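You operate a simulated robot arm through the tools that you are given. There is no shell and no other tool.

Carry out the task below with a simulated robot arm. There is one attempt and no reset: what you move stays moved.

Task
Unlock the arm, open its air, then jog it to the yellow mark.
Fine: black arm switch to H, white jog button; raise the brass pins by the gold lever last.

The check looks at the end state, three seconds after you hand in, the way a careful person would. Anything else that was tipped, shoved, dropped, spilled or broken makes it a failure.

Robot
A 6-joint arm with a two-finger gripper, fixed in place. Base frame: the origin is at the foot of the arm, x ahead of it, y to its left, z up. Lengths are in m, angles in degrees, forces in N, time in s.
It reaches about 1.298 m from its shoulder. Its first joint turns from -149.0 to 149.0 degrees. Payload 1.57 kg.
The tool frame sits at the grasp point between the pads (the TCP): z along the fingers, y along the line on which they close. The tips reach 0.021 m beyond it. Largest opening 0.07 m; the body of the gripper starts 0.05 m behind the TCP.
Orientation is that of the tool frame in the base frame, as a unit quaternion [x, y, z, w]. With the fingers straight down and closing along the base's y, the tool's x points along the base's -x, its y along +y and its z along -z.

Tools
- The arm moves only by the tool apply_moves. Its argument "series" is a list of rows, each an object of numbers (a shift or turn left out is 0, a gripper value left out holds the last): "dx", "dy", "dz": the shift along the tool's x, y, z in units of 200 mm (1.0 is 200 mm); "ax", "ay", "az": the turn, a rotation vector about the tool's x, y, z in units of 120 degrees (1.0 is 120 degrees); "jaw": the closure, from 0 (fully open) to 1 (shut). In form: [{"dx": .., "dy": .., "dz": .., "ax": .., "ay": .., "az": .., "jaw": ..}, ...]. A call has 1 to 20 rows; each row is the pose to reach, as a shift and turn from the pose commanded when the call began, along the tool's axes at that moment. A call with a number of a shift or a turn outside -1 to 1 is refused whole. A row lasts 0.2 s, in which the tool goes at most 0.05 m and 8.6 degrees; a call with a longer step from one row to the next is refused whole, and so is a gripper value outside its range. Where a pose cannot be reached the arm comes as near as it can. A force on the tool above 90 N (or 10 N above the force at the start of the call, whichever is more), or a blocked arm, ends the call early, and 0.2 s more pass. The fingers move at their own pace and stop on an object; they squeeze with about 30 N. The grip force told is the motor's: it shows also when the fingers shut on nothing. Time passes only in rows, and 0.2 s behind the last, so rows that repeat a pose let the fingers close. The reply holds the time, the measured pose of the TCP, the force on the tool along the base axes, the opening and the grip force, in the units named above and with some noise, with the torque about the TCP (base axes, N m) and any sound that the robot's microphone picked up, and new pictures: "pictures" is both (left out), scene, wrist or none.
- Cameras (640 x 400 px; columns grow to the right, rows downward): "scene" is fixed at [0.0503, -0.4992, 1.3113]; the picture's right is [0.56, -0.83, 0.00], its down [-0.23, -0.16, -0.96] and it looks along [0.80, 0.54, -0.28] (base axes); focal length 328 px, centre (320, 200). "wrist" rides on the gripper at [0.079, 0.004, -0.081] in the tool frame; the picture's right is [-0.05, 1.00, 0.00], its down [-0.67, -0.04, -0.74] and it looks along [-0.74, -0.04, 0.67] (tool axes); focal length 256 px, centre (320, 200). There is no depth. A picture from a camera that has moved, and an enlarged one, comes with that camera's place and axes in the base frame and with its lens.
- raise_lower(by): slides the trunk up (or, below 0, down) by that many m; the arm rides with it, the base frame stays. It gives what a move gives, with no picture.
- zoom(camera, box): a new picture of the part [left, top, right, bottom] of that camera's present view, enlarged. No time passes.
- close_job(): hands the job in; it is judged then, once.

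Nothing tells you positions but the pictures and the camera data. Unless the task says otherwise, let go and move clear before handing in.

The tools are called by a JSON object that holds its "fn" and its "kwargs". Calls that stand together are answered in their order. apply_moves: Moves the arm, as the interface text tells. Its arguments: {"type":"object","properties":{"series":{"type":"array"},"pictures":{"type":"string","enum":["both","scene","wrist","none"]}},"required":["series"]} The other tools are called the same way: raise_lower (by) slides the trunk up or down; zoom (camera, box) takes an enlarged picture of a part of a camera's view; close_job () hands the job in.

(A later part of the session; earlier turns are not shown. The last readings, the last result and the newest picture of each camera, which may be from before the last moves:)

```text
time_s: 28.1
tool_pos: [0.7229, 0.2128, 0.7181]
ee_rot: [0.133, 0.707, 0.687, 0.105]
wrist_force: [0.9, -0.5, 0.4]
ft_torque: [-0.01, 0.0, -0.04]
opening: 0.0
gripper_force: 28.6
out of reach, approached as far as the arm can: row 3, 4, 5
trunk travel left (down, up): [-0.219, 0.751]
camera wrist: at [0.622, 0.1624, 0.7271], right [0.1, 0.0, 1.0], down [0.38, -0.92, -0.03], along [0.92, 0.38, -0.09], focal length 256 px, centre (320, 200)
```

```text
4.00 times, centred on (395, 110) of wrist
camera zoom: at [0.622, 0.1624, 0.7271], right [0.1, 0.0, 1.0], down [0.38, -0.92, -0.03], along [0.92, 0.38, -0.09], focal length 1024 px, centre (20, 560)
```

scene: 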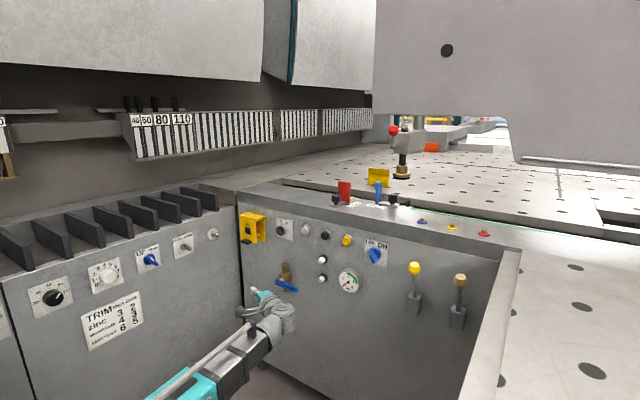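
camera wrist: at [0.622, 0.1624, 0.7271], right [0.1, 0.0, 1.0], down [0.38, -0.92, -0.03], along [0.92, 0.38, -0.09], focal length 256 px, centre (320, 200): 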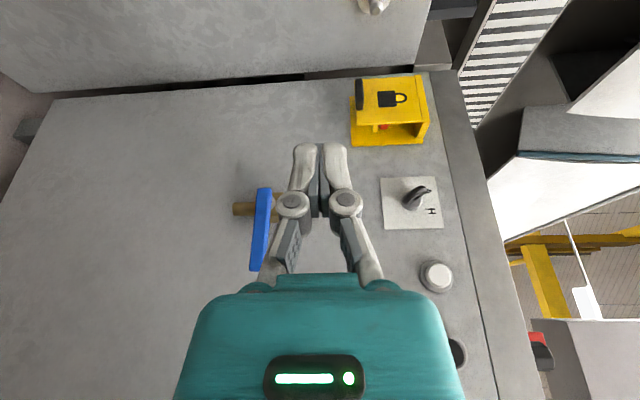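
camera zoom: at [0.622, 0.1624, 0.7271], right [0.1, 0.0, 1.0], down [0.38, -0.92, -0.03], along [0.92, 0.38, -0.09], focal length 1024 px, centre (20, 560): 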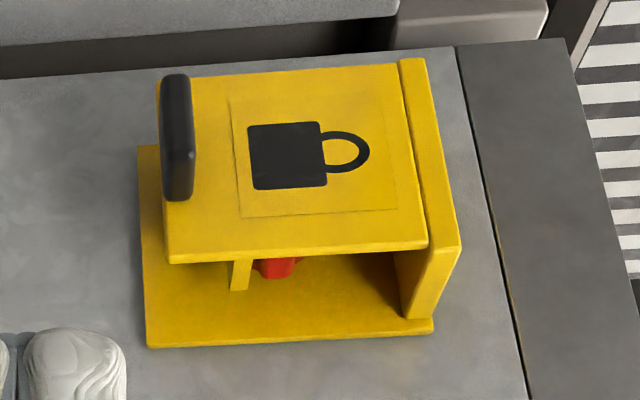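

The flap's lower right corner is near (0.955, 0.425, 0.753) and the backplate is at x≈1.0. I'll move toward a pre-insert position to the right of the flap, then set the height with the trunk.

{"fn": "apply_moves", "kwargs": {"series": [{"dx": -0.121, "dy": 0.01, "dz": 0.157}, {"dx": -0.243, "dy": 0.02, "dz": 0.315}, {"dx": -0.364, "dy": 0.03, "dz": 0.472}, {"dx": -0.485, "dy": 0.04, "dz": 0.629}, {"dx": -0.607, "dy": 0.05, "dz": 0.787}, {"dx": -0.728, "dy": 0.057, "dz": 0.944}], "pictures": "none"}}

{"fn": "raise_lower", "kwargs": {"by": 0.045}}

{"fn": "zoom", "kwargs": {"camera": "wrist", "box": [0, 0, 640, 400]}}

{"fn": "zoom", "kwargs": {"camera": "scene", "box": [210, 190, 370, 310]}}

```text
time_s: 29.6
tool_pos: [0.9237, 0.3464, 0.716]
ee_rot: [0.135, 0.707, 0.686, 0.105]
wrist_force: [-1.6, -0.1, 0.0]
ft_torque: [-0.01, 0.03, -0.02]
opening: 0.0
gripper_force: 28.3
out of reach, approached as far as the arm can: row 1, 3
trunk travel left (down, up): [-0.219, 0.751]
```

```text
time_s: 30.4
tool_pos: [0.9218, 0.3461, 0.7621]
ee_rot: [0.135, 0.708, 0.685, 0.104]
wrist_force: [-0.3, -0.5, 0.3]
ft_torque: [0.0, 0.02, -0.01]
opening: 0.0002
gripper_force: 28.4
trunk travel left (down, up): [-0.264, 0.706]
```

```text
1.00 times, centred on (320, 200) of wrist (not enlarged: the box is as wide or as high as the picture)
camera zoom: at [0.8219, 0.2959, 0.7718], right [0.1, 0.01, 1.0], down [0.38, -0.93, -0.03], along [0.92, 0.38, -0.09], focal length 256 px, centre (320, 200)
```

zoom: 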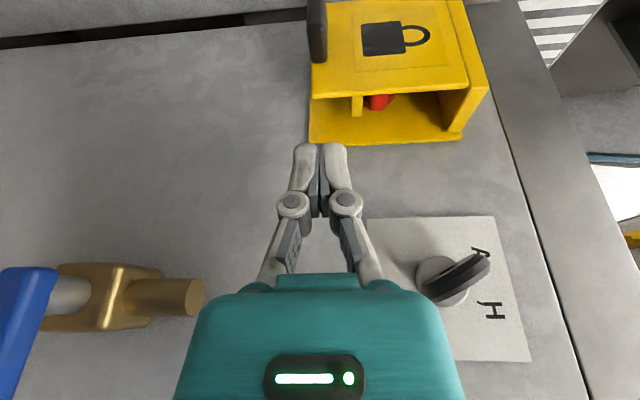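

```text
3.33 times, centred on (290, 250) of scene
camera zoom: at [0.0503, -0.4992, 1.3113], right [0.56, -0.83, 0.0], down [-0.23, -0.16, -0.96], along [0.8, 0.54, -0.28], focal length 1094 px, centre (420, 33)
```

zoom: 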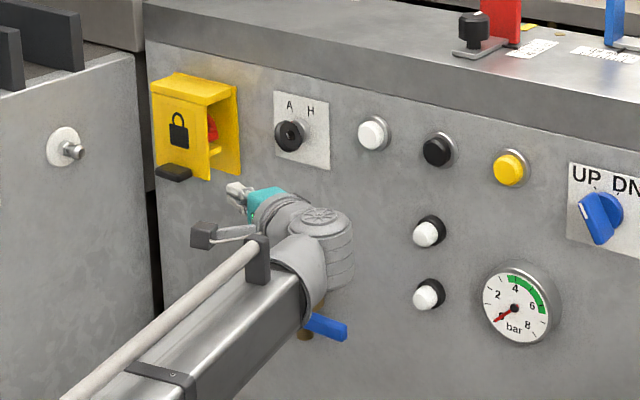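

The fingers are lined up below the shelf level. Next I'll align and slide the tips in behind the flap's right edge.

{"fn": "apply_moves", "kwargs": {"series": [{"dx": -0.06, "dy": 0.004, "dz": 0.061}, {"dx": -0.121, "dy": 0.008, "dz": 0.122}, {"dx": -0.121, "dy": 0.01, "dz": 0.2}, {"dx": -0.121, "dy": 0.012, "dz": 0.28}, {"dx": -0.121, "dy": 0.014, "dz": 0.35}, {"dx": -0.121, "dy": 0.016, "dz": 0.42}], "pictures": "both"}}

{"fn": "zoom", "kwargs": {"camera": "wrist", "box": [240, 0, 480, 160]}}

```text
time_s: 31.8
tool_pos: [0.9731, 0.4149, 0.7616]
ee_rot: [0.135, 0.708, 0.685, 0.105]
wrist_force: [0.0, 0.2, 0.2]
ft_torque: [-0.01, -0.03, 0.02]
opening: 0.0003
gripper_force: 28.7
trunk travel left (down, up): [-0.264, 0.706]
camera wrist: at [0.8725, 0.3648, 0.7716], right [0.1, 0.01, 1.0], down [0.38, -0.93, -0.03], along [0.92, 0.38, -0.09], focal length 256 px, centre (320, 200)
```

scene: 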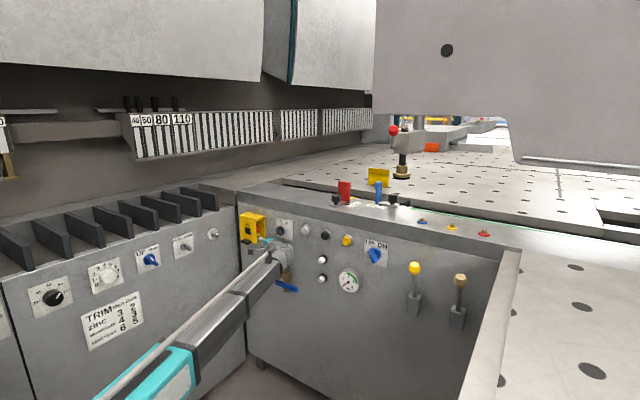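
wrist: 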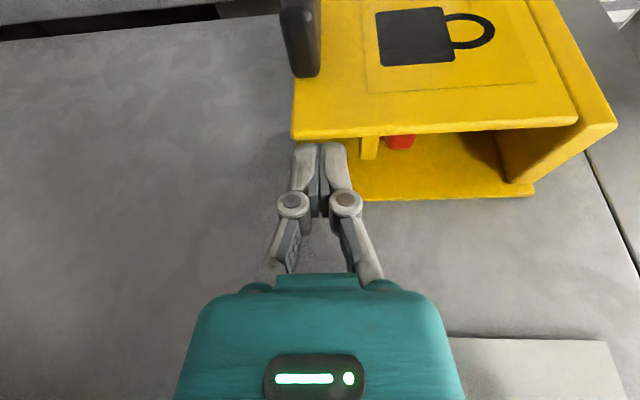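

```text
2.50 times, centred on (360, 80) of wrist
camera zoom: at [0.8725, 0.3648, 0.7716], right [0.1, 0.01, 1.0], down [0.38, -0.93, -0.03], along [0.92, 0.38, -0.09], focal length 640 px, centre (220, 500)
```

zoom: 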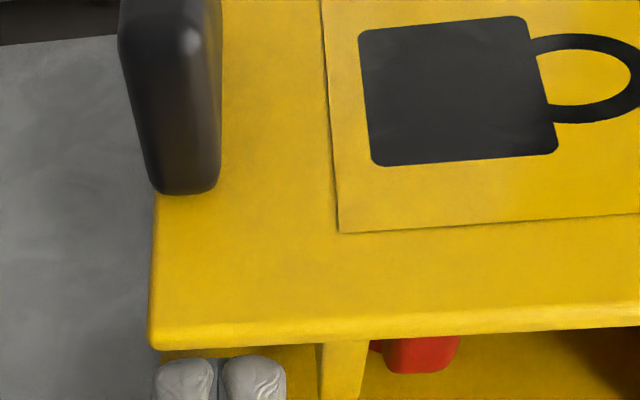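

The tips are just inside behind the flap edge. I'll slide a bit further left, then pull outward to swing the flap.

{"fn": "apply_moves", "kwargs": {"series": [{"dx": 0.01, "dz": 0.03}, {"dx": 0.02, "dz": 0.057}, {"dx": 0.067, "dz": 0.04, "dy": -0.002}, {"dx": 0.115, "dz": 0.024, "dy": -0.004}, {"dx": 0.162, "dz": 0.007, "dy": -0.006}, {"dx": 0.209, "dz": -0.01, "dy": -0.008}], "pictures": "both"}}

```text
time_s: 33.2
tool_pos: [0.9337, 0.4287, 0.7609]
ee_rot: [0.135, 0.708, 0.685, 0.105]
wrist_force: [1.2, -0.8, 0.6]
ft_torque: [0.0, 0.0, 0.01]
opening: 0.0002
gripper_force: 28.4
trunk travel left (down, up): [-0.264, 0.706]
camera wrist: at [0.8321, 0.379, 0.7716], right [0.1, 0.01, 1.0], down [0.38, -0.93, -0.03], along [0.92, 0.38, -0.09], focal length 256 px, centre (320, 200)
```

scene: 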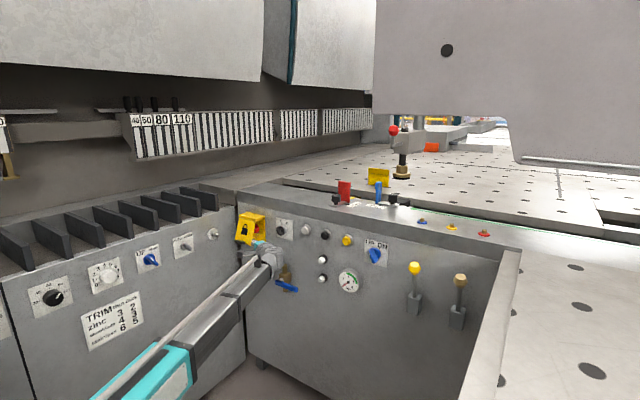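
wrist: 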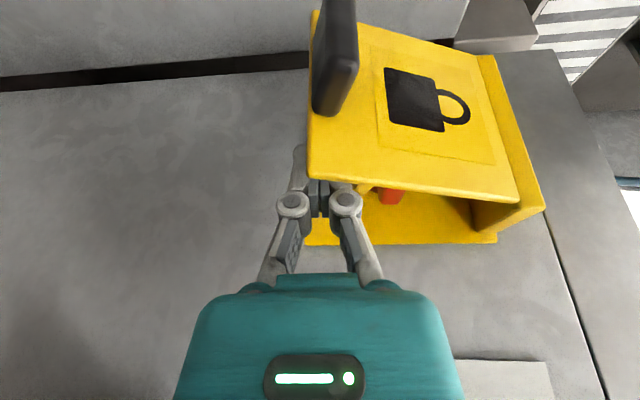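

The flap is swinging open on my fingers. I'll raise the trunk slightly, pull outward more, then raise again.

{"fn": "raise_lower", "kwargs": {"by": 0.03}}

{"fn": "apply_moves", "kwargs": {"series": [{"dx": 0.047, "dz": 0.03, "dy": -0.002}, {"dx": 0.095, "dz": 0.024, "dy": -0.004}, {"dx": 0.142, "dz": 0.007, "dy": -0.006}], "pictures": "both"}}

```text
time_s: 33.7
tool_pos: [0.9366, 0.4295, 0.7655]
ee_rot: [0.131, 0.721, 0.672, 0.108]
wrist_force: [0.7, 0.4, -61.8]
ft_torque: [-0.59, 0.74, 0.31]
opening: 0.0
gripper_force: 28.3
trunk travel left (down, up): [-0.281, 0.689]
stopped: the force on the tool passed its limit at 108 N (the readings are from after the stop); the commanded pose is now the measured one
```

```text
time_s: 34.3
tool_pos: [0.925, 0.4285, 0.7661]
ee_rot: [0.133, 0.725, 0.666, 0.114]
wrist_force: [-7.2, -12.7, -52.3]
ft_torque: [-0.41, 0.47, 0.12]
opening: 0.0001
gripper_force: 28.3
trunk travel left (down, up): [-0.281, 0.689]
stopped in row 2: the force on the tool passed its limit at 94 N (the readings are from after the stop); the commanded pose is now the measured one
camera wrist: at [0.8241, 0.3806, 0.778], right [0.09, 0.06, 0.99], down [0.37, -0.93, 0.02], along [0.93, 0.36, -0.11], focal length 256 px, centre (320, 200)
```

scene: 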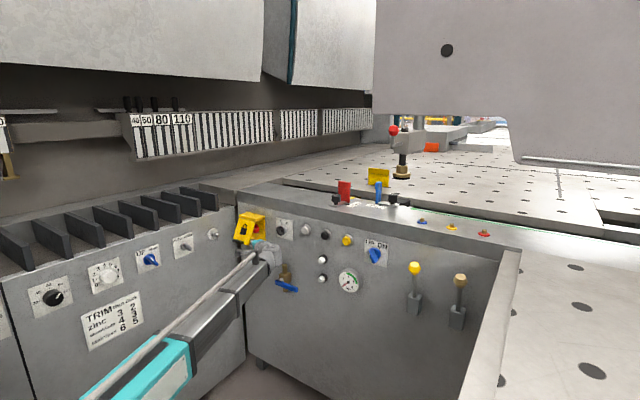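
wrist: 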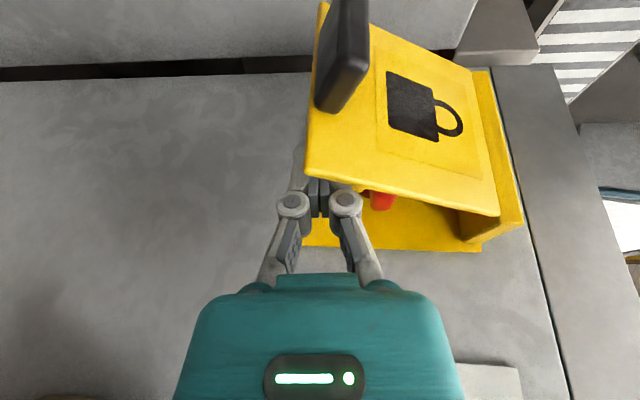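

The lift met resistance from the peg-like strut. I'll relieve the force by lowering a little, then look at whether that strut moves with the flap.

{"fn": "raise_lower", "kwargs": {"by": -0.01}}

{"fn": "zoom", "kwargs": {"camera": "wrist", "box": [270, 120, 510, 270]}}

{"fn": "zoom", "kwargs": {"camera": "scene", "box": [225, 200, 305, 260]}}

```text
time_s: 34.9
tool_pos: [0.9223, 0.4297, 0.7631]
ee_rot: [0.134, 0.72, 0.671, 0.114]
wrist_force: [0.2, -0.7, -0.6]
ft_torque: [0.0, 0.02, 0.01]
opening: 0.0
gripper_force: 27.9
trunk travel left (down, up): [-0.271, 0.699]
```

```text
2.67 times, centred on (390, 195) of wrist
camera zoom: at [0.8221, 0.3815, 0.7742], right [0.09, 0.04, 1.0], down [0.37, -0.93, 0.01], along [0.93, 0.37, -0.1], focal length 683 px, centre (133, 213)
```

zoom: 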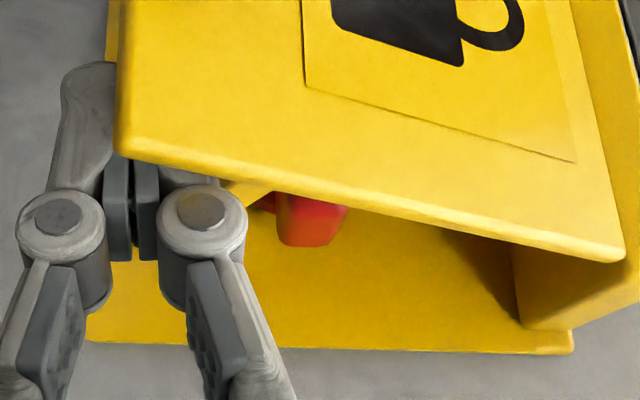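

```text
6.67 times, centred on (265, 230) of scene
camera zoom: at [0.0503, -0.4992, 1.3113], right [0.56, -0.83, 0.0], down [-0.23, -0.16, -0.96], along [0.8, 0.54, -0.28], focal length 2188 px, centre (687, 0)
```

zoom: 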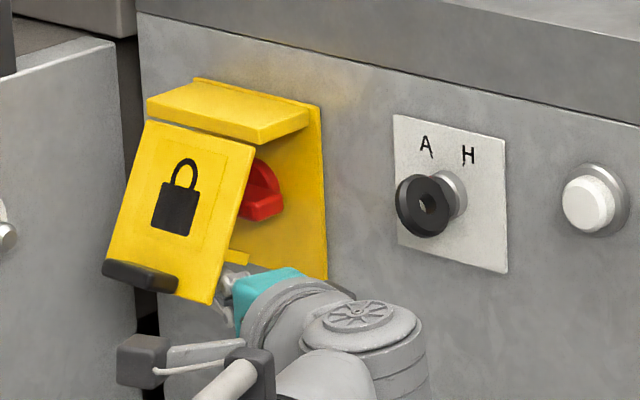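

The strut is a peg fixed to the flap, so I have to follow the flap's arc in small alternating steps. Behind it there is a red handle. Continuing with outward and upward increments.

{"fn": "apply_moves", "kwargs": {"series": [{"dx": 0.024, "dz": -0.009}, {"dx": 0.047, "dz": -0.017}], "pictures": "none"}}

{"fn": "raise_lower", "kwargs": {"by": 0.0065}}

{"fn": "apply_moves", "kwargs": {"series": [{"dx": 0.024, "dz": -0.009}, {"dx": 0.047, "dz": -0.017}], "pictures": "none"}}

{"fn": "raise_lower", "kwargs": {"by": 0.0075}}

{"fn": "zoom", "kwargs": {"camera": "scene", "box": [225, 200, 305, 260]}}

```text
time_s: 35.5
tool_pos: [0.9127, 0.4277, 0.7619]
ee_rot: [0.133, 0.72, 0.672, 0.115]
wrist_force: [0.4, -0.2, 0.0]
ft_torque: [0.02, -0.01, -0.01]
opening: 0.0
gripper_force: 28.2
trunk travel left (down, up): [-0.271, 0.699]
```

```text
time_s: 36.0
tool_pos: [0.9129, 0.4293, 0.7678]
ee_rot: [0.133, 0.721, 0.671, 0.115]
wrist_force: [-0.5, -1.3, -3.6]
ft_torque: [-0.03, 0.02, 0.05]
opening: 0.0
gripper_force: 28.9
trunk travel left (down, up): [-0.278, 0.692]
```

```text
time_s: 36.6
tool_pos: [0.9016, 0.4293, 0.7695]
ee_rot: [0.133, 0.72, 0.672, 0.115]
wrist_force: [0.0, -0.8, -1.0]
ft_torque: [0.01, 0.0, 0.0]
opening: 0.0002
gripper_force: 28.8
trunk travel left (down, up): [-0.278, 0.692]
```

```text
time_s: 37.2
tool_pos: [0.9009, 0.4297, 0.7728]
ee_rot: [0.133, 0.722, 0.67, 0.115]
wrist_force: [-14.6, -8.7, -28.3]
ft_torque: [-0.19, 0.14, 0.11]
opening: 0.0
gripper_force: 28.2
trunk travel left (down, up): [-0.285, 0.685]
```

```text
6.67 times, centred on (265, 230) of scene
camera zoom: at [0.0503, -0.4992, 1.3113], right [0.56, -0.83, 0.0], down [-0.23, -0.16, -0.96], along [0.8, 0.54, -0.28], focal length 2188 px, centre (687, 0)
```

zoom: 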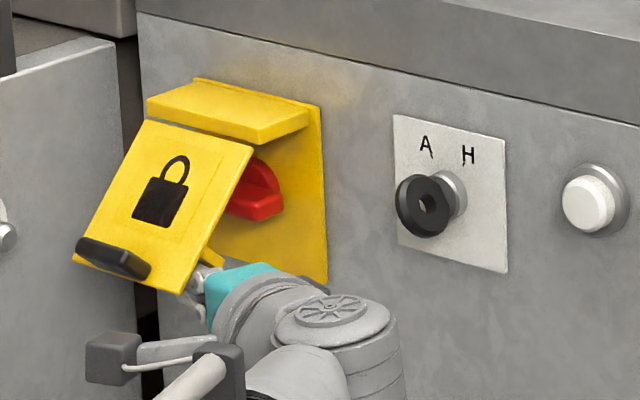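

The flap is at roughly 40° and following the fingers. Continuing along the arc.

{"fn": "apply_moves", "kwargs": {"series": [{"dx": 0.024, "dz": -0.009}, {"dx": 0.05, "dz": -0.018}], "pictures": "none"}}

{"fn": "raise_lower", "kwargs": {"by": 0.007}}

{"fn": "apply_moves", "kwargs": {"series": [{"dx": 0.024, "dz": -0.009}, {"dx": 0.04, "dz": -0.014}], "pictures": "none"}}

{"fn": "raise_lower", "kwargs": {"by": 0.01}}

{"fn": "zoom", "kwargs": {"camera": "scene", "box": [225, 200, 305, 260]}}

{"fn": "zoom", "kwargs": {"camera": "wrist", "box": [200, 0, 520, 260]}}

```text
time_s: 37.8
tool_pos: [0.8917, 0.4282, 0.7788]
ee_rot: [0.134, 0.719, 0.672, 0.115]
wrist_force: [0.5, 0.1, -1.2]
ft_torque: [0.05, 0.02, 0.03]
opening: 0.0
gripper_force: 28.7
trunk travel left (down, up): [-0.285, 0.685]
```

```text
time_s: 38.3
tool_pos: [0.8897, 0.4273, 0.7808]
ee_rot: [0.132, 0.722, 0.67, 0.113]
wrist_force: [-20.0, -10.7, -29.8]
ft_torque: [-0.28, 0.22, 0.16]
opening: 0.0
gripper_force: 28.5
trunk travel left (down, up): [-0.292, 0.678]
```

```text
time_s: 38.9
tool_pos: [0.8834, 0.4287, 0.7845]
ee_rot: [0.134, 0.718, 0.674, 0.115]
wrist_force: [0.0, -0.5, 0.0]
ft_torque: [0.03, -0.01, 0.04]
opening: 0.0
gripper_force: 29.0
trunk travel left (down, up): [-0.292, 0.678]
```

```text
time_s: 39.5
tool_pos: [0.8783, 0.4282, 0.7922]
ee_rot: [0.129, 0.722, 0.671, 0.113]
wrist_force: [-38.4, -16.2, -37.8]
ft_torque: [-0.33, 0.1, 0.35]
opening: 0.0
gripper_force: 28.4
trunk travel left (down, up): [-0.302, 0.668]
```

```text
6.67 times, centred on (265, 230) of scene
camera zoom: at [0.0503, -0.4992, 1.3113], right [0.56, -0.83, 0.0], down [-0.23, -0.16, -0.96], along [0.8, 0.54, -0.28], focal length 2188 px, centre (687, 0)
```

zoom: 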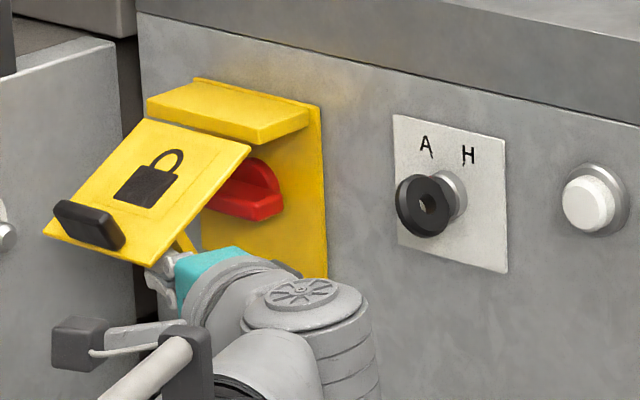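

```text
1.54 times, centred on (360, 130) of wrist
camera zoom: at [0.7777, 0.3797, 0.8029], right [0.09, 0.05, 1.0], down [0.37, -0.93, 0.01], along [0.92, 0.37, -0.1], focal length 394 px, centre (258, 308)
```

zoom: 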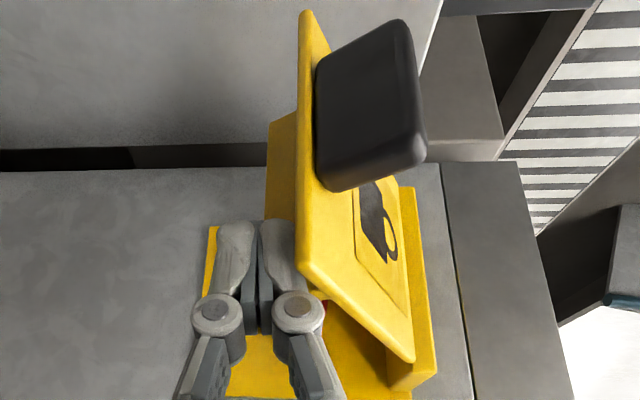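

The flap is at about 58° and I can see a red rotary handle inside. Continuing the arc upward.

{"fn": "apply_moves", "kwargs": {"series": [{"dx": 0.025, "dz": -0.009}, {"dx": 0.045, "dz": -0.016}], "pictures": "none"}}

{"fn": "raise_lower", "kwargs": {"by": 0.014}}

{"fn": "apply_moves", "kwargs": {"series": [{"dx": 0.02, "dz": -0.007}, {"dx": 0.035, "dz": -0.013}], "pictures": "none"}}

{"fn": "raise_lower", "kwargs": {"by": 0.02}}

{"fn": "zoom", "kwargs": {"camera": "scene", "box": [225, 200, 305, 260]}}

```text
time_s: 40.1
tool_pos: [0.875, 0.4314, 0.7955]
ee_rot: [0.135, 0.717, 0.674, 0.116]
wrist_force: [-1.5, -2.0, -3.4]
ft_torque: [-0.06, -0.01, 0.01]
opening: 0.0001
gripper_force: 28.3
trunk travel left (down, up): [-0.302, 0.668]
```

```text
time_s: 40.7
tool_pos: [0.8672, 0.4306, 0.8088]
ee_rot: [0.128, 0.72, 0.673, 0.112]
wrist_force: [-50.3, -15.5, -28.5]
ft_torque: [-0.3, -0.08, 0.55]
opening: 0.0
gripper_force: 29.0
trunk travel left (down, up): [-0.316, 0.654]
```

```text
time_s: 41.3
tool_pos: [0.8657, 0.4305, 0.8083]
ee_rot: [0.132, 0.718, 0.674, 0.114]
wrist_force: [-17.9, -1.7, -9.8]
ft_torque: [-0.15, -0.04, 0.23]
opening: 0.0
gripper_force: 28.3
trunk travel left (down, up): [-0.316, 0.654]
```

```text
time_s: 42.0
tool_pos: [0.858, 0.432, 0.8308]
ee_rot: [0.127, 0.719, 0.675, 0.11]
wrist_force: [-59.7, -15.3, -19.2]
ft_torque: [-0.26, 0.3, 0.73]
opening: 0.006
gripper_force: 28.3
trunk travel left (down, up): [-0.336, 0.634]
```

```text
6.67 times, centred on (265, 230) of scene
camera zoom: at [0.0503, -0.4992, 1.3113], right [0.56, -0.83, 0.0], down [-0.23, -0.16, -0.96], along [0.8, 0.54, -0.28], focal length 2188 px, centre (687, 0)
```

zoom: 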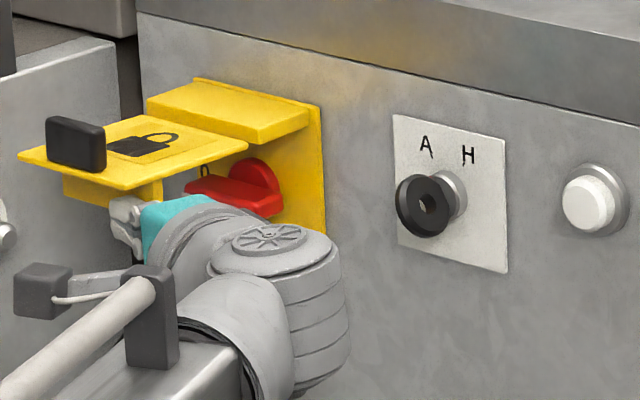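

The flap is about horizontal, and its inner lip pushes my fingers outward. I'll relieve that by moving slightly outward, then keep raising.

{"fn": "apply_moves", "kwargs": {"series": [{"dx": 0.02, "dz": -0.007}, {"dx": 0.045, "dz": -0.016}], "pictures": "none"}}

{"fn": "raise_lower", "kwargs": {"by": 0.015}}

{"fn": "zoom", "kwargs": {"camera": "wrist", "box": [200, 0, 520, 260]}}

{"fn": "zoom", "kwargs": {"camera": "scene", "box": [225, 200, 305, 260]}}

```text
time_s: 42.6
tool_pos: [0.8574, 0.432, 0.8304]
ee_rot: [0.131, 0.717, 0.675, 0.115]
wrist_force: [-16.4, 0.9, -4.8]
ft_torque: [-0.04, 0.07, 0.25]
opening: 0.0061
gripper_force: 29.4
trunk travel left (down, up): [-0.336, 0.634]
```

```text
time_s: 43.2
tool_pos: [0.8535, 0.4305, 0.8454]
ee_rot: [0.131, 0.717, 0.675, 0.114]
wrist_force: [-23.2, 1.9, -5.2]
ft_torque: [0.13, 0.16, 0.34]
opening: 0.0001
gripper_force: 28.5
trunk travel left (down, up): [-0.351, 0.619]
```

```text
1.54 times, centred on (360, 130) of wrist
camera zoom: at [0.7526, 0.3824, 0.8557], right [0.08, 0.04, 1.0], down [0.37, -0.93, 0.0], along [0.92, 0.37, -0.09], focal length 394 px, centre (258, 308)
```

zoom: 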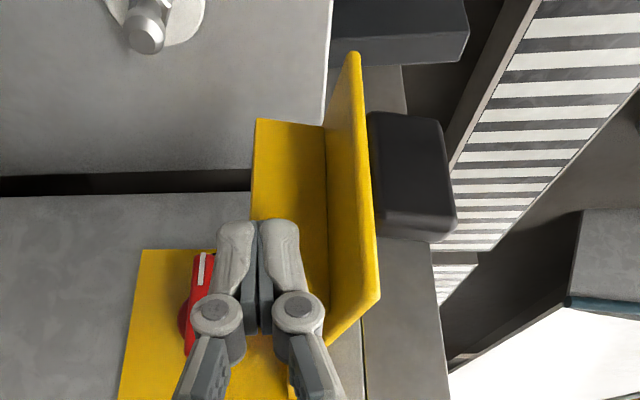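

```text
6.67 times, centred on (265, 230) of scene
camera zoom: at [0.0503, -0.4992, 1.3113], right [0.56, -0.83, 0.0], down [-0.23, -0.16, -0.96], along [0.8, 0.54, -0.28], focal length 2188 px, centre (687, 0)
```

zoom: 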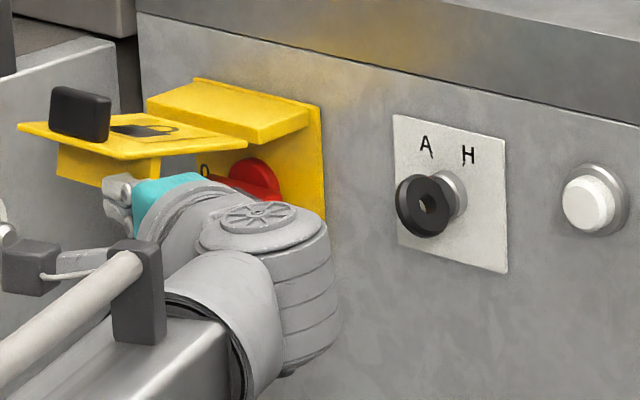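

The flap is horizontal with an inner shelf, and my fingers sit outside that shelf under the flap's end. Continuing upward along the arc.

{"fn": "raise_lower", "kwargs": {"by": 0.02}}

{"fn": "raise_lower", "kwargs": {"by": 0.015}}

{"fn": "zoom", "kwargs": {"camera": "scene", "box": [225, 200, 305, 260]}}

```text
time_s: 43.9
tool_pos: [0.8541, 0.4302, 0.863]
ee_rot: [0.131, 0.719, 0.673, 0.114]
wrist_force: [-31.1, -11.1, -33.5]
ft_torque: [0.01, 0.01, 0.02]
opening: 0.0061
gripper_force: 28.9
trunk travel left (down, up): [-0.371, 0.599]
```

```text
time_s: 44.3
tool_pos: [0.8544, 0.4311, 0.8633]
ee_rot: [0.127, 0.726, 0.667, 0.114]
wrist_force: [-1.9, 0.0, -38.6]
ft_torque: [0.24, 0.17, 0.06]
opening: 0.0061
gripper_force: 28.4
trunk travel left (down, up): [-0.377, 0.593]
stopped: the force on the tool passed its limit at 109 N (the readings are from after the stop); the commanded pose is now the measured one
```

```text
6.67 times, centred on (265, 230) of scene
camera zoom: at [0.0503, -0.4992, 1.3113], right [0.56, -0.83, 0.0], down [-0.23, -0.16, -0.96], along [0.8, 0.54, -0.28], focal length 2188 px, centre (687, 0)
```

zoom: 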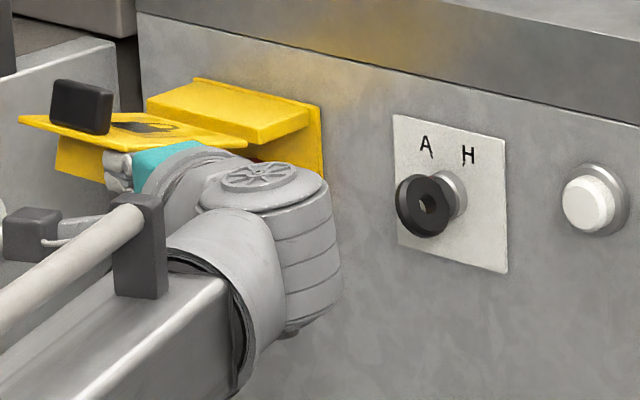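

The flap has reached its end stop at about 95°. I'll lower slightly and see whether it stays up by itself.

{"fn": "raise_lower", "kwargs": {"by": -0.02}}

{"fn": "zoom", "kwargs": {"camera": "scene", "box": [225, 200, 305, 260]}}

{"fn": "zoom", "kwargs": {"camera": "wrist", "box": [200, 0, 520, 260]}}

```text
time_s: 45.0
tool_pos: [0.8517, 0.4293, 0.8466]
ee_rot: [0.127, 0.723, 0.669, 0.116]
wrist_force: [-1.0, -0.3, -1.2]
ft_torque: [0.01, -0.01, -0.01]
opening: 0.0
gripper_force: 28.9
trunk travel left (down, up): [-0.357, 0.613]
```

```text
6.67 times, centred on (265, 230) of scene
camera zoom: at [0.0503, -0.4992, 1.3113], right [0.56, -0.83, 0.0], down [-0.23, -0.16, -0.96], along [0.8, 0.54, -0.28], focal length 2188 px, centre (687, 0)
```

zoom: 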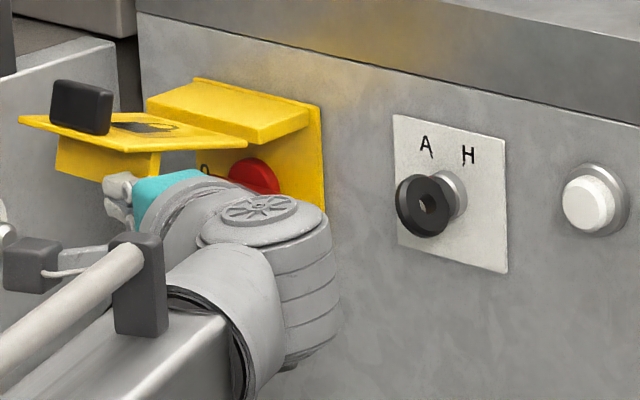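

```text
1.54 times, centred on (360, 130) of wrist
camera zoom: at [0.7516, 0.38, 0.8578], right [0.08, 0.05, 1.0], down [0.38, -0.93, 0.02], along [0.92, 0.37, -0.09], focal length 394 px, centre (258, 308)
```

zoom: 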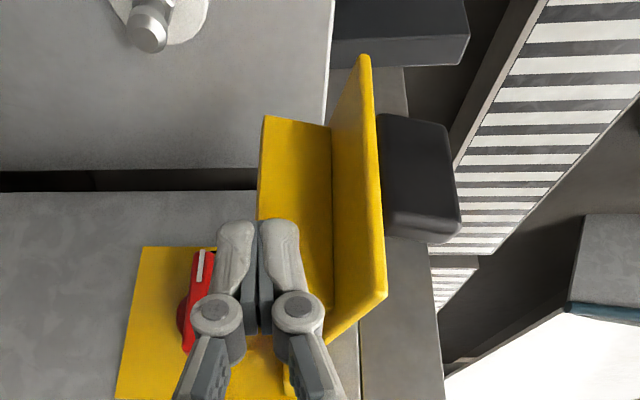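

The flap stays open by itself. I'll lower clear of it and back out to the right, then look at the red handle.

{"fn": "raise_lower", "kwargs": {"by": -0.09}}

{"fn": "apply_moves", "kwargs": {"series": [{"dz": -0.2}, {"dz": -0.4}, {"dz": -0.6, "dx": 0.1}, {"dz": -0.8, "dx": 0.25}], "pictures": "both"}}

{"fn": "zoom", "kwargs": {"camera": "wrist", "box": [300, 0, 540, 200]}}

{"fn": "zoom", "kwargs": {"camera": "scene", "box": [225, 200, 305, 260]}}

```text
time_s: 46.2
tool_pos: [0.8523, 0.4292, 0.7564]
ee_rot: [0.128, 0.723, 0.669, 0.116]
wrist_force: [0.2, 0.5, 0.2]
ft_torque: [0.0, 0.02, 0.0]
opening: 0.0
gripper_force: 28.5
trunk travel left (down, up): [-0.267, 0.703]
```

```text
time_s: 47.2
tool_pos: [0.7498, 0.2958, 0.7564]
ee_rot: [0.128, 0.723, 0.669, 0.116]
wrist_force: [0.4, 0.2, 0.6]
ft_torque: [0.01, -0.04, 0.06]
opening: 0.0001
gripper_force: 28.8
out of reach, approached as far as the arm can: row 2, 3, 4
trunk travel left (down, up): [-0.267, 0.703]
camera wrist: at [0.6489, 0.2472, 0.7675], right [0.08, 0.05, 1.0], down [0.38, -0.93, 0.02], along [0.92, 0.37, -0.09], focal length 256 px, centre (320, 200)
```

scene: 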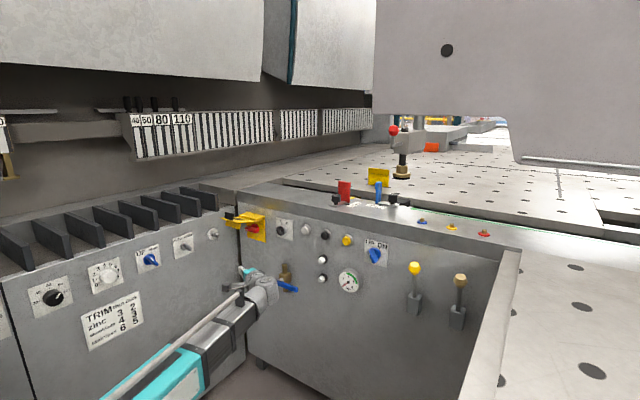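
wrist: 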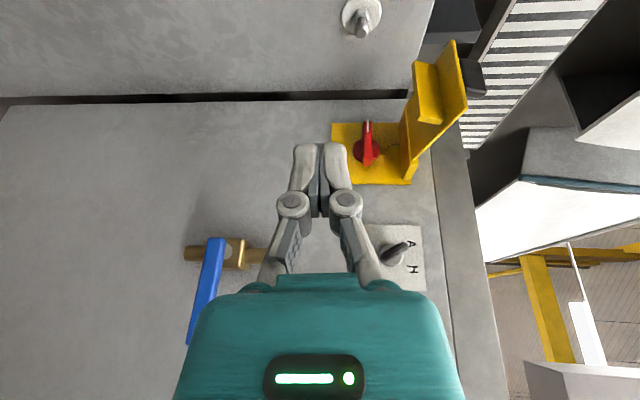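

```text
2.00 times, centred on (420, 100) of wrist
camera zoom: at [0.6489, 0.2472, 0.7675], right [0.08, 0.05, 1.0], down [0.38, -0.93, 0.02], along [0.92, 0.37, -0.09], focal length 512 px, centre (120, 400)
```

zoom: 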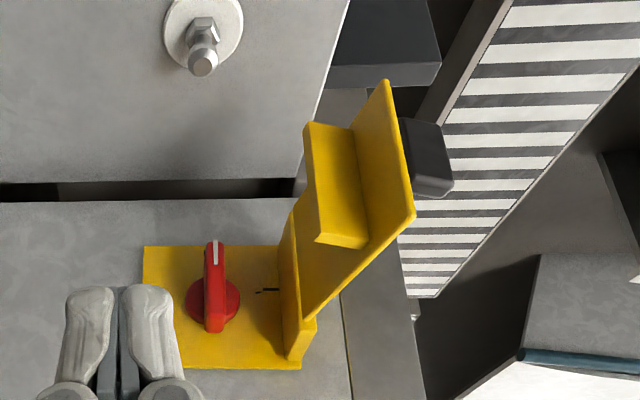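

```text
6.67 times, centred on (265, 230) of scene
camera zoom: at [0.0503, -0.4992, 1.3113], right [0.56, -0.83, 0.0], down [-0.23, -0.16, -0.96], along [0.8, 0.54, -0.28], focal length 2188 px, centre (687, 0)
```

zoom: 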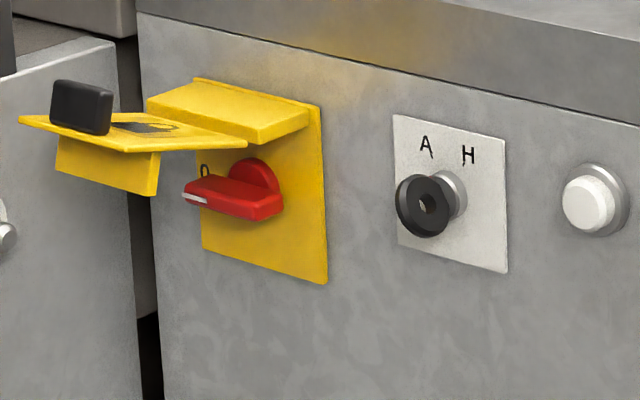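

Inside is a red rotary handle with a white pointer now pointing left, near an "O"-like mark, and a tick above it. I'll zoom in on the markings.

{"fn": "zoom", "kwargs": {"camera": "wrist", "box": [325, 110, 415, 190]}}

{"fn": "zoom", "kwargs": {"camera": "scene", "box": [243, 212, 273, 238]}}

{"fn": "zoom", "kwargs": {"camera": "wrist", "box": [340, 215, 440, 295]}}

```text
5.00 times, centred on (370, 150) of wrist
camera zoom: at [0.6489, 0.2472, 0.7675], right [0.08, 0.05, 1.0], down [0.38, -0.93, 0.02], along [0.92, 0.37, -0.09], focal length 1280 px, centre (70, 450)
```

zoom: 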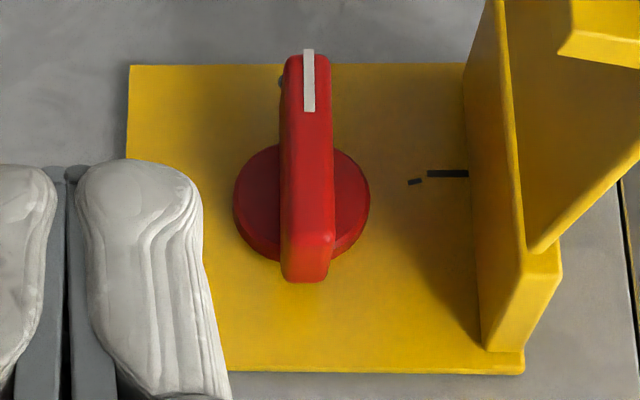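

```text
15.38 times, centred on (258, 225) of scene
camera zoom: at [0.0503, -0.4992, 1.3113], right [0.56, -0.83, 0.0], down [-0.23, -0.16, -0.96], along [0.8, 0.54, -0.28], focal length 5048 px, centre (1274, -185)
```

zoom: 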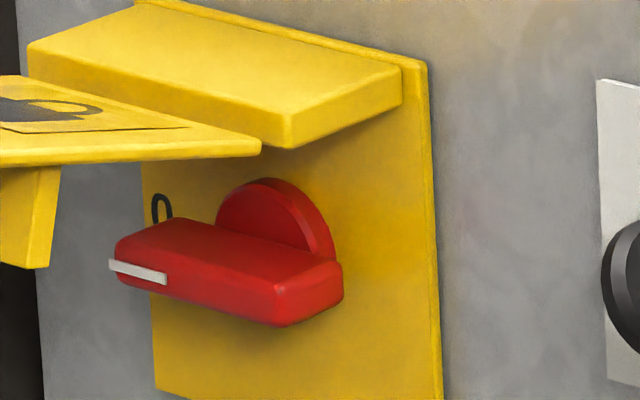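

```text
5.00 times, centred on (390, 255) of wrist
camera zoom: at [0.6489, 0.2472, 0.7675], right [0.08, 0.05, 1.0], down [0.38, -0.93, 0.02], along [0.92, 0.37, -0.09], focal length 1280 px, centre (-30, -75)
```

zoom: 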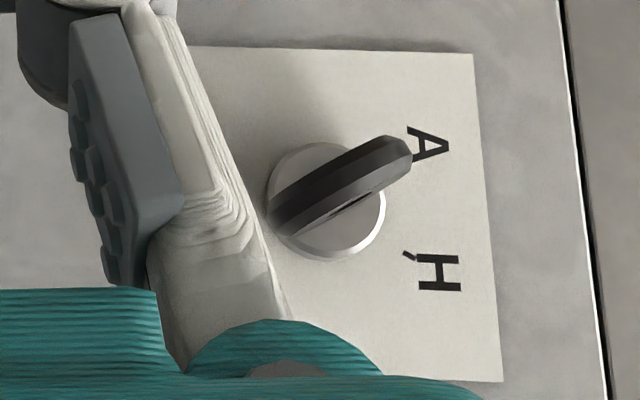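

The marks are clear: "0" at the left, where it points now, and "I" at the top, so the red handle must turn a quarter clockwise to I. I'll come from the right with the closed fingers and push the handle's right end down. First I'll reorient to about 48° yaw, level.

{"fn": "apply_moves", "kwargs": {"series": [{"ax": -0.012, "ay": -0.06}, {"ax": -0.025, "ay": -0.12}, {"ax": -0.0375, "ay": -0.183}], "pictures": "none"}}

```text
time_s: 48.0
tool_pos: [0.7509, 0.2961, 0.7722]
ee_rot: [0.248, 0.661, 0.66, 0.257]
wrist_force: [-0.3, 0.2, 0.5]
ft_torque: [0.04, -0.01, 0.02]
opening: 0.0
gripper_force: 28.6
out of reach, approached as far as the arm can: row 1, 2, 3
trunk travel left (down, up): [-0.267, 0.703]
```

{"fn": "apply_moves", "kwargs": {"series": [{"dx": -0.085, "dz": 0.193}, {"dx": -0.17, "dz": 0.386}, {"dx": -0.255, "dz": 0.579}, {"dx": -0.34, "dz": 0.772}], "pictures": "none"}}

{"fn": "raise_lower", "kwargs": {"by": 0.06}}

{"fn": "zoom", "kwargs": {"camera": "wrist", "box": [160, 0, 560, 250]}}

{"fn": "zoom", "kwargs": {"camera": "scene", "box": [225, 200, 305, 260]}}

```text
time_s: 49.0
tool_pos: [0.9084, 0.3679, 0.7719]
ee_rot: [0.248, 0.661, 0.661, 0.255]
wrist_force: [-0.9, -0.1, 0.1]
ft_torque: [0.01, 0.01, 0.0]
opening: 0.0
gripper_force: 28.4
out of reach, approached as far as the arm can: row 2, 3, 4
trunk travel left (down, up): [-0.267, 0.703]
```

```text
time_s: 50.0
tool_pos: [0.9078, 0.3684, 0.8316]
ee_rot: [0.248, 0.661, 0.661, 0.256]
wrist_force: [-1.2, -0.7, 0.9]
ft_torque: [-0.03, -0.04, -0.03]
opening: 0.0003
gripper_force: 28.6
trunk travel left (down, up): [-0.327, 0.643]
```

```text
1.60 times, centred on (360, 125) of wrist
camera zoom: at [0.7956, 0.3602, 0.835], right [0.03, -0.03, 1.0], down [0.0, -1.0, -0.03], along [1.0, 0.0, -0.03], focal length 410 px, centre (256, 320)
```

zoom: 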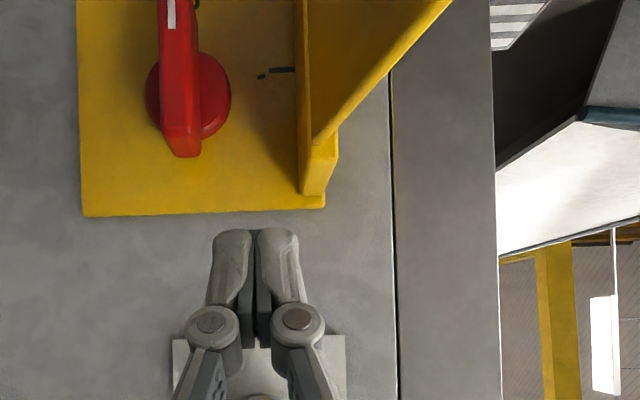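

```text
6.67 times, centred on (265, 230) of scene
camera zoom: at [0.0503, -0.4992, 1.3113], right [0.56, -0.83, 0.0], down [-0.23, -0.16, -0.96], along [0.8, 0.54, -0.28], focal length 2188 px, centre (687, 0)
```

zoom: 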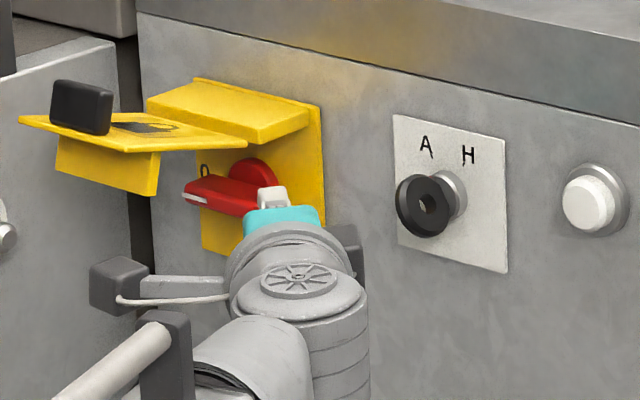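

The fingers are level above the handle's right end with clearance under the hood. I'll move in over it.

{"fn": "apply_moves", "kwargs": {"series": [{"dz": 0.1}, {"dz": 0.2}, {"dz": 0.3}, {"dz": 0.378}], "pictures": "wrist"}}

{"fn": "zoom", "kwargs": {"camera": "wrist", "box": [160, 50, 480, 250]}}

```text
time_s: 51.0
tool_pos: [0.9571, 0.4241, 0.8325]
ee_rot: [0.247, 0.66, 0.661, 0.256]
wrist_force: [-0.2, -0.7, 0.4]
ft_torque: [0.03, 0.0, 0.01]
opening: 0.0002
gripper_force: 28.9
trunk travel left (down, up): [-0.327, 0.643]
camera wrist: at [0.8456, 0.4163, 0.8351], right [0.03, -0.03, 1.0], down [0.0, -1.0, -0.03], along [1.0, 0.0, -0.03], focal length 256 px, centre (320, 200)
```

wrist: 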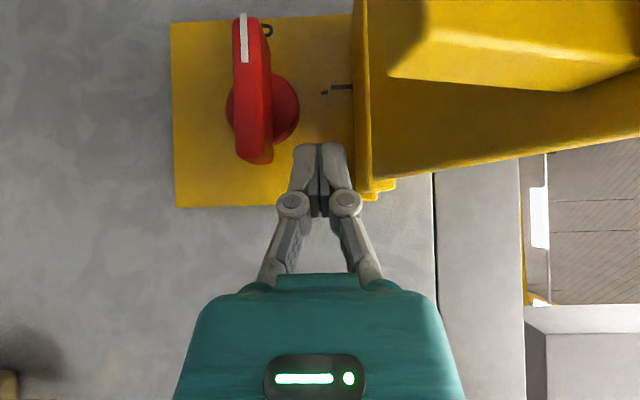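

```text
2.00 times, centred on (320, 150) of wrist
camera zoom: at [0.8456, 0.4163, 0.8351], right [0.03, -0.03, 1.0], down [0.0, -1.0, -0.03], along [1.0, 0.0, -0.03], focal length 512 px, centre (320, 300)
```

zoom: 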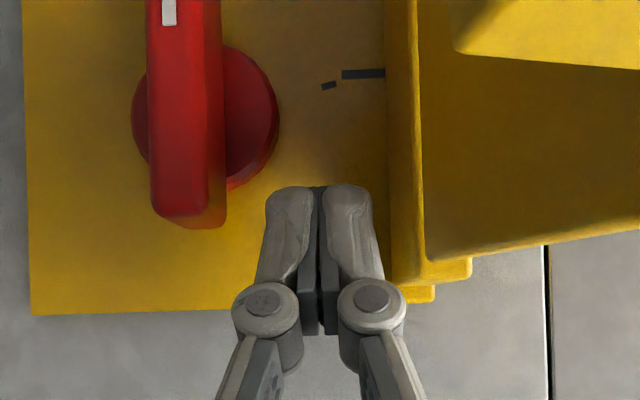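

The tips overlap the handle end only slightly, so I'll go in a touch further and then lower onto the handle's right end.

{"fn": "apply_moves", "kwargs": {"series": [{"dx": 0.008, "dz": 0.04}], "pictures": "none"}}

{"fn": "raise_lower", "kwargs": {"by": -0.02}}

{"fn": "raise_lower", "kwargs": {"by": -0.01}}

{"fn": "zoom", "kwargs": {"camera": "wrist", "box": [160, 0, 480, 200]}}

```text
time_s: 51.4
tool_pos: [0.9611, 0.4311, 0.8324]
ee_rot: [0.247, 0.661, 0.661, 0.256]
wrist_force: [0.0, -1.1, 0.0]
ft_torque: [0.0, -0.03, -0.02]
opening: 0.0
gripper_force: 28.6
trunk travel left (down, up): [-0.327, 0.643]
```

```text
time_s: 52.1
tool_pos: [0.9616, 0.4308, 0.8118]
ee_rot: [0.248, 0.66, 0.661, 0.256]
wrist_force: [0.3, -0.3, 0.3]
ft_torque: [0.02, 0.01, 0.02]
opening: 0.0001
gripper_force: 28.5
trunk travel left (down, up): [-0.307, 0.663]
```

```text
time_s: 52.7
tool_pos: [0.9617, 0.4308, 0.8028]
ee_rot: [0.248, 0.661, 0.661, 0.255]
wrist_force: [-0.1, -0.1, -0.1]
ft_torque: [0.02, -0.01, 0.02]
opening: 0.0
gripper_force: 28.3
trunk travel left (down, up): [-0.297, 0.673]
```

```text
2.00 times, centred on (320, 100) of wrist
camera zoom: at [0.8492, 0.4229, 0.805], right [0.03, -0.03, 1.0], down [0.0, -1.0, -0.03], along [1.0, 0.0, -0.03], focal length 512 px, centre (320, 400)
```

zoom: 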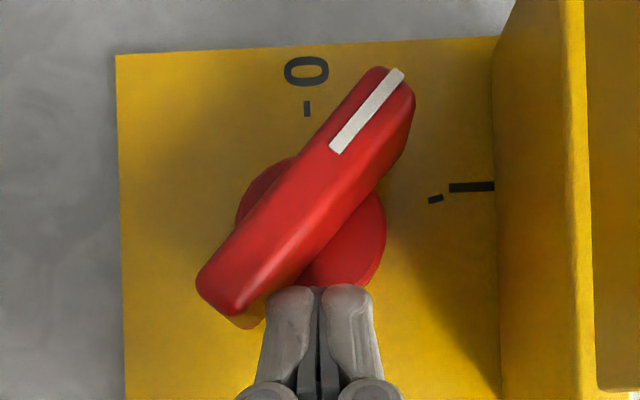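

The handle turned about 40°, and the "0" and "I" markings are now visible. I'll keep going down, then push left to complete the quarter turn.

{"fn": "raise_lower", "kwargs": {"by": -0.018}}

{"fn": "apply_moves", "kwargs": {"series": [{"dx": 0.017, "dz": 0.019}, {"dx": 0.033, "dz": 0.037}], "pictures": "none"}}

{"fn": "zoom", "kwargs": {"camera": "wrist", "box": [160, 0, 480, 200]}}

```text
time_s: 53.3
tool_pos: [0.9613, 0.4306, 0.7837]
ee_rot: [0.247, 0.66, 0.662, 0.256]
wrist_force: [0.1, -0.2, -0.5]
ft_torque: [0.04, 0.0, -0.02]
opening: 0.0001
gripper_force: 28.9
trunk travel left (down, up): [-0.279, 0.691]
```

```text
time_s: 53.9
tool_pos: [0.9625, 0.4368, 0.7844]
ee_rot: [0.249, 0.66, 0.66, 0.258]
wrist_force: [-6.8, -23.4, -3.4]
ft_torque: [-0.27, 0.09, -0.05]
opening: 0.0001
gripper_force: 28.6
trunk travel left (down, up): [-0.279, 0.691]
```

```text
2.00 times, centred on (320, 100) of wrist
camera zoom: at [0.85, 0.4298, 0.7874], right [0.03, -0.03, 1.0], down [0.0, -1.0, -0.03], along [1.0, 0.0, -0.03], focal length 512 px, centre (320, 400)
```

zoom: 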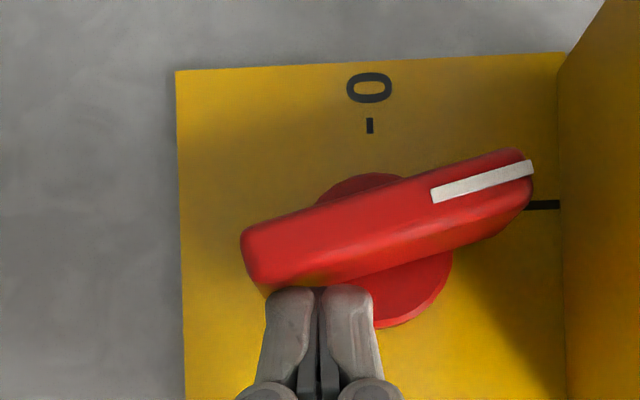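

The handle has hit its stop, and its 70°-or-so position lines up with the slanted tick at "I". I'll back away and verify.

{"fn": "apply_moves", "kwargs": {"series": [{"dx": -0.02, "dz": -0.06}, {"dx": -0.02, "dz": -0.2}, {"dx": -0.02, "dz": -0.4}, {"dx": 0.1, "dz": -0.6}, {"dx": 0.2, "dz": -0.75}], "pictures": "both"}}

{"fn": "zoom", "kwargs": {"camera": "wrist", "box": [270, 40, 430, 160]}}

{"fn": "zoom", "kwargs": {"camera": "scene", "box": [225, 200, 305, 260]}}

```text
time_s: 55.1
tool_pos: [0.8315, 0.3572, 0.7842]
ee_rot: [0.248, 0.661, 0.66, 0.256]
wrist_force: [-0.2, -0.2, -0.4]
ft_torque: [0.02, -0.02, 0.0]
opening: 0.0
gripper_force: 28.6
trunk travel left (down, up): [-0.279, 0.691]
camera wrist: at [0.7194, 0.3492, 0.7869], right [0.03, -0.03, 1.0], down [0.0, -1.0, -0.03], along [1.0, 0.0, -0.03], focal length 256 px, centre (320, 200)
```

scene: 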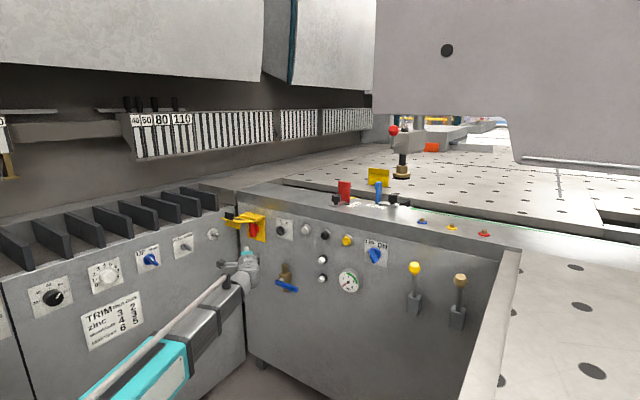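
wrist: 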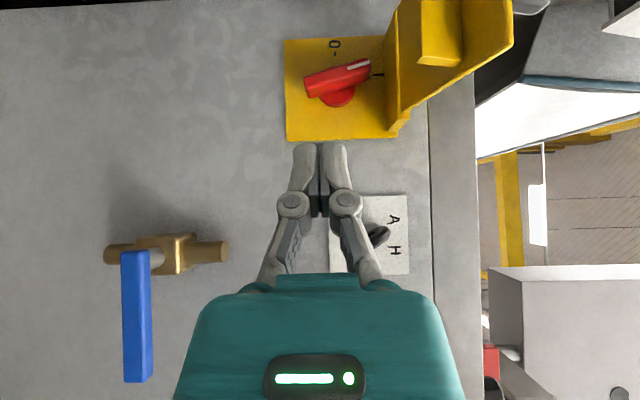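

```text
3.33 times, centred on (350, 100) of wrist
camera zoom: at [0.7194, 0.3492, 0.7869], right [0.03, -0.03, 1.0], down [0.0, -1.0, -0.03], along [1.0, 0.0, -0.03], focal length 853 px, centre (220, 533)
```

zoom: 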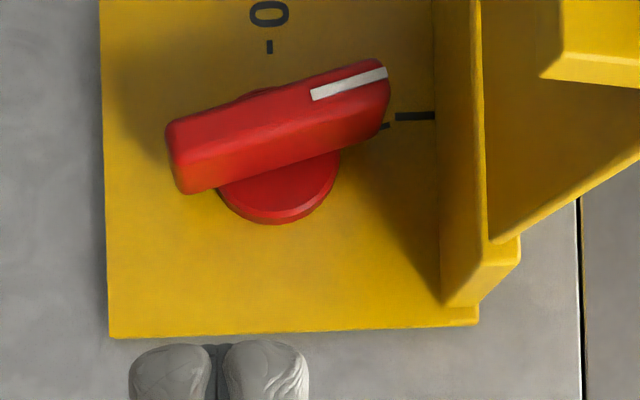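

```text
6.67 times, centred on (265, 230) of scene
camera zoom: at [0.0503, -0.4992, 1.3113], right [0.56, -0.83, 0.0], down [-0.23, -0.16, -0.96], along [0.8, 0.54, -0.28], focal length 2188 px, centre (687, 0)
```

zoom: 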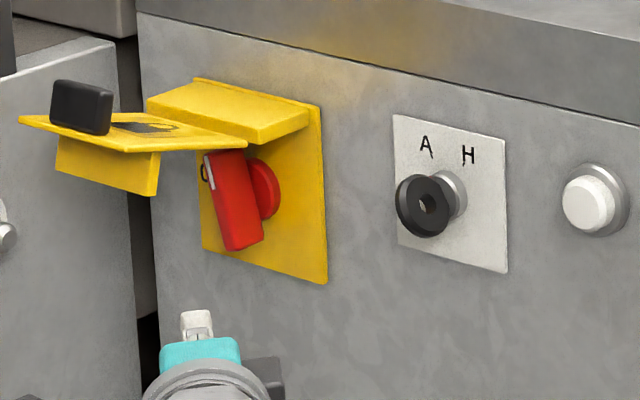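

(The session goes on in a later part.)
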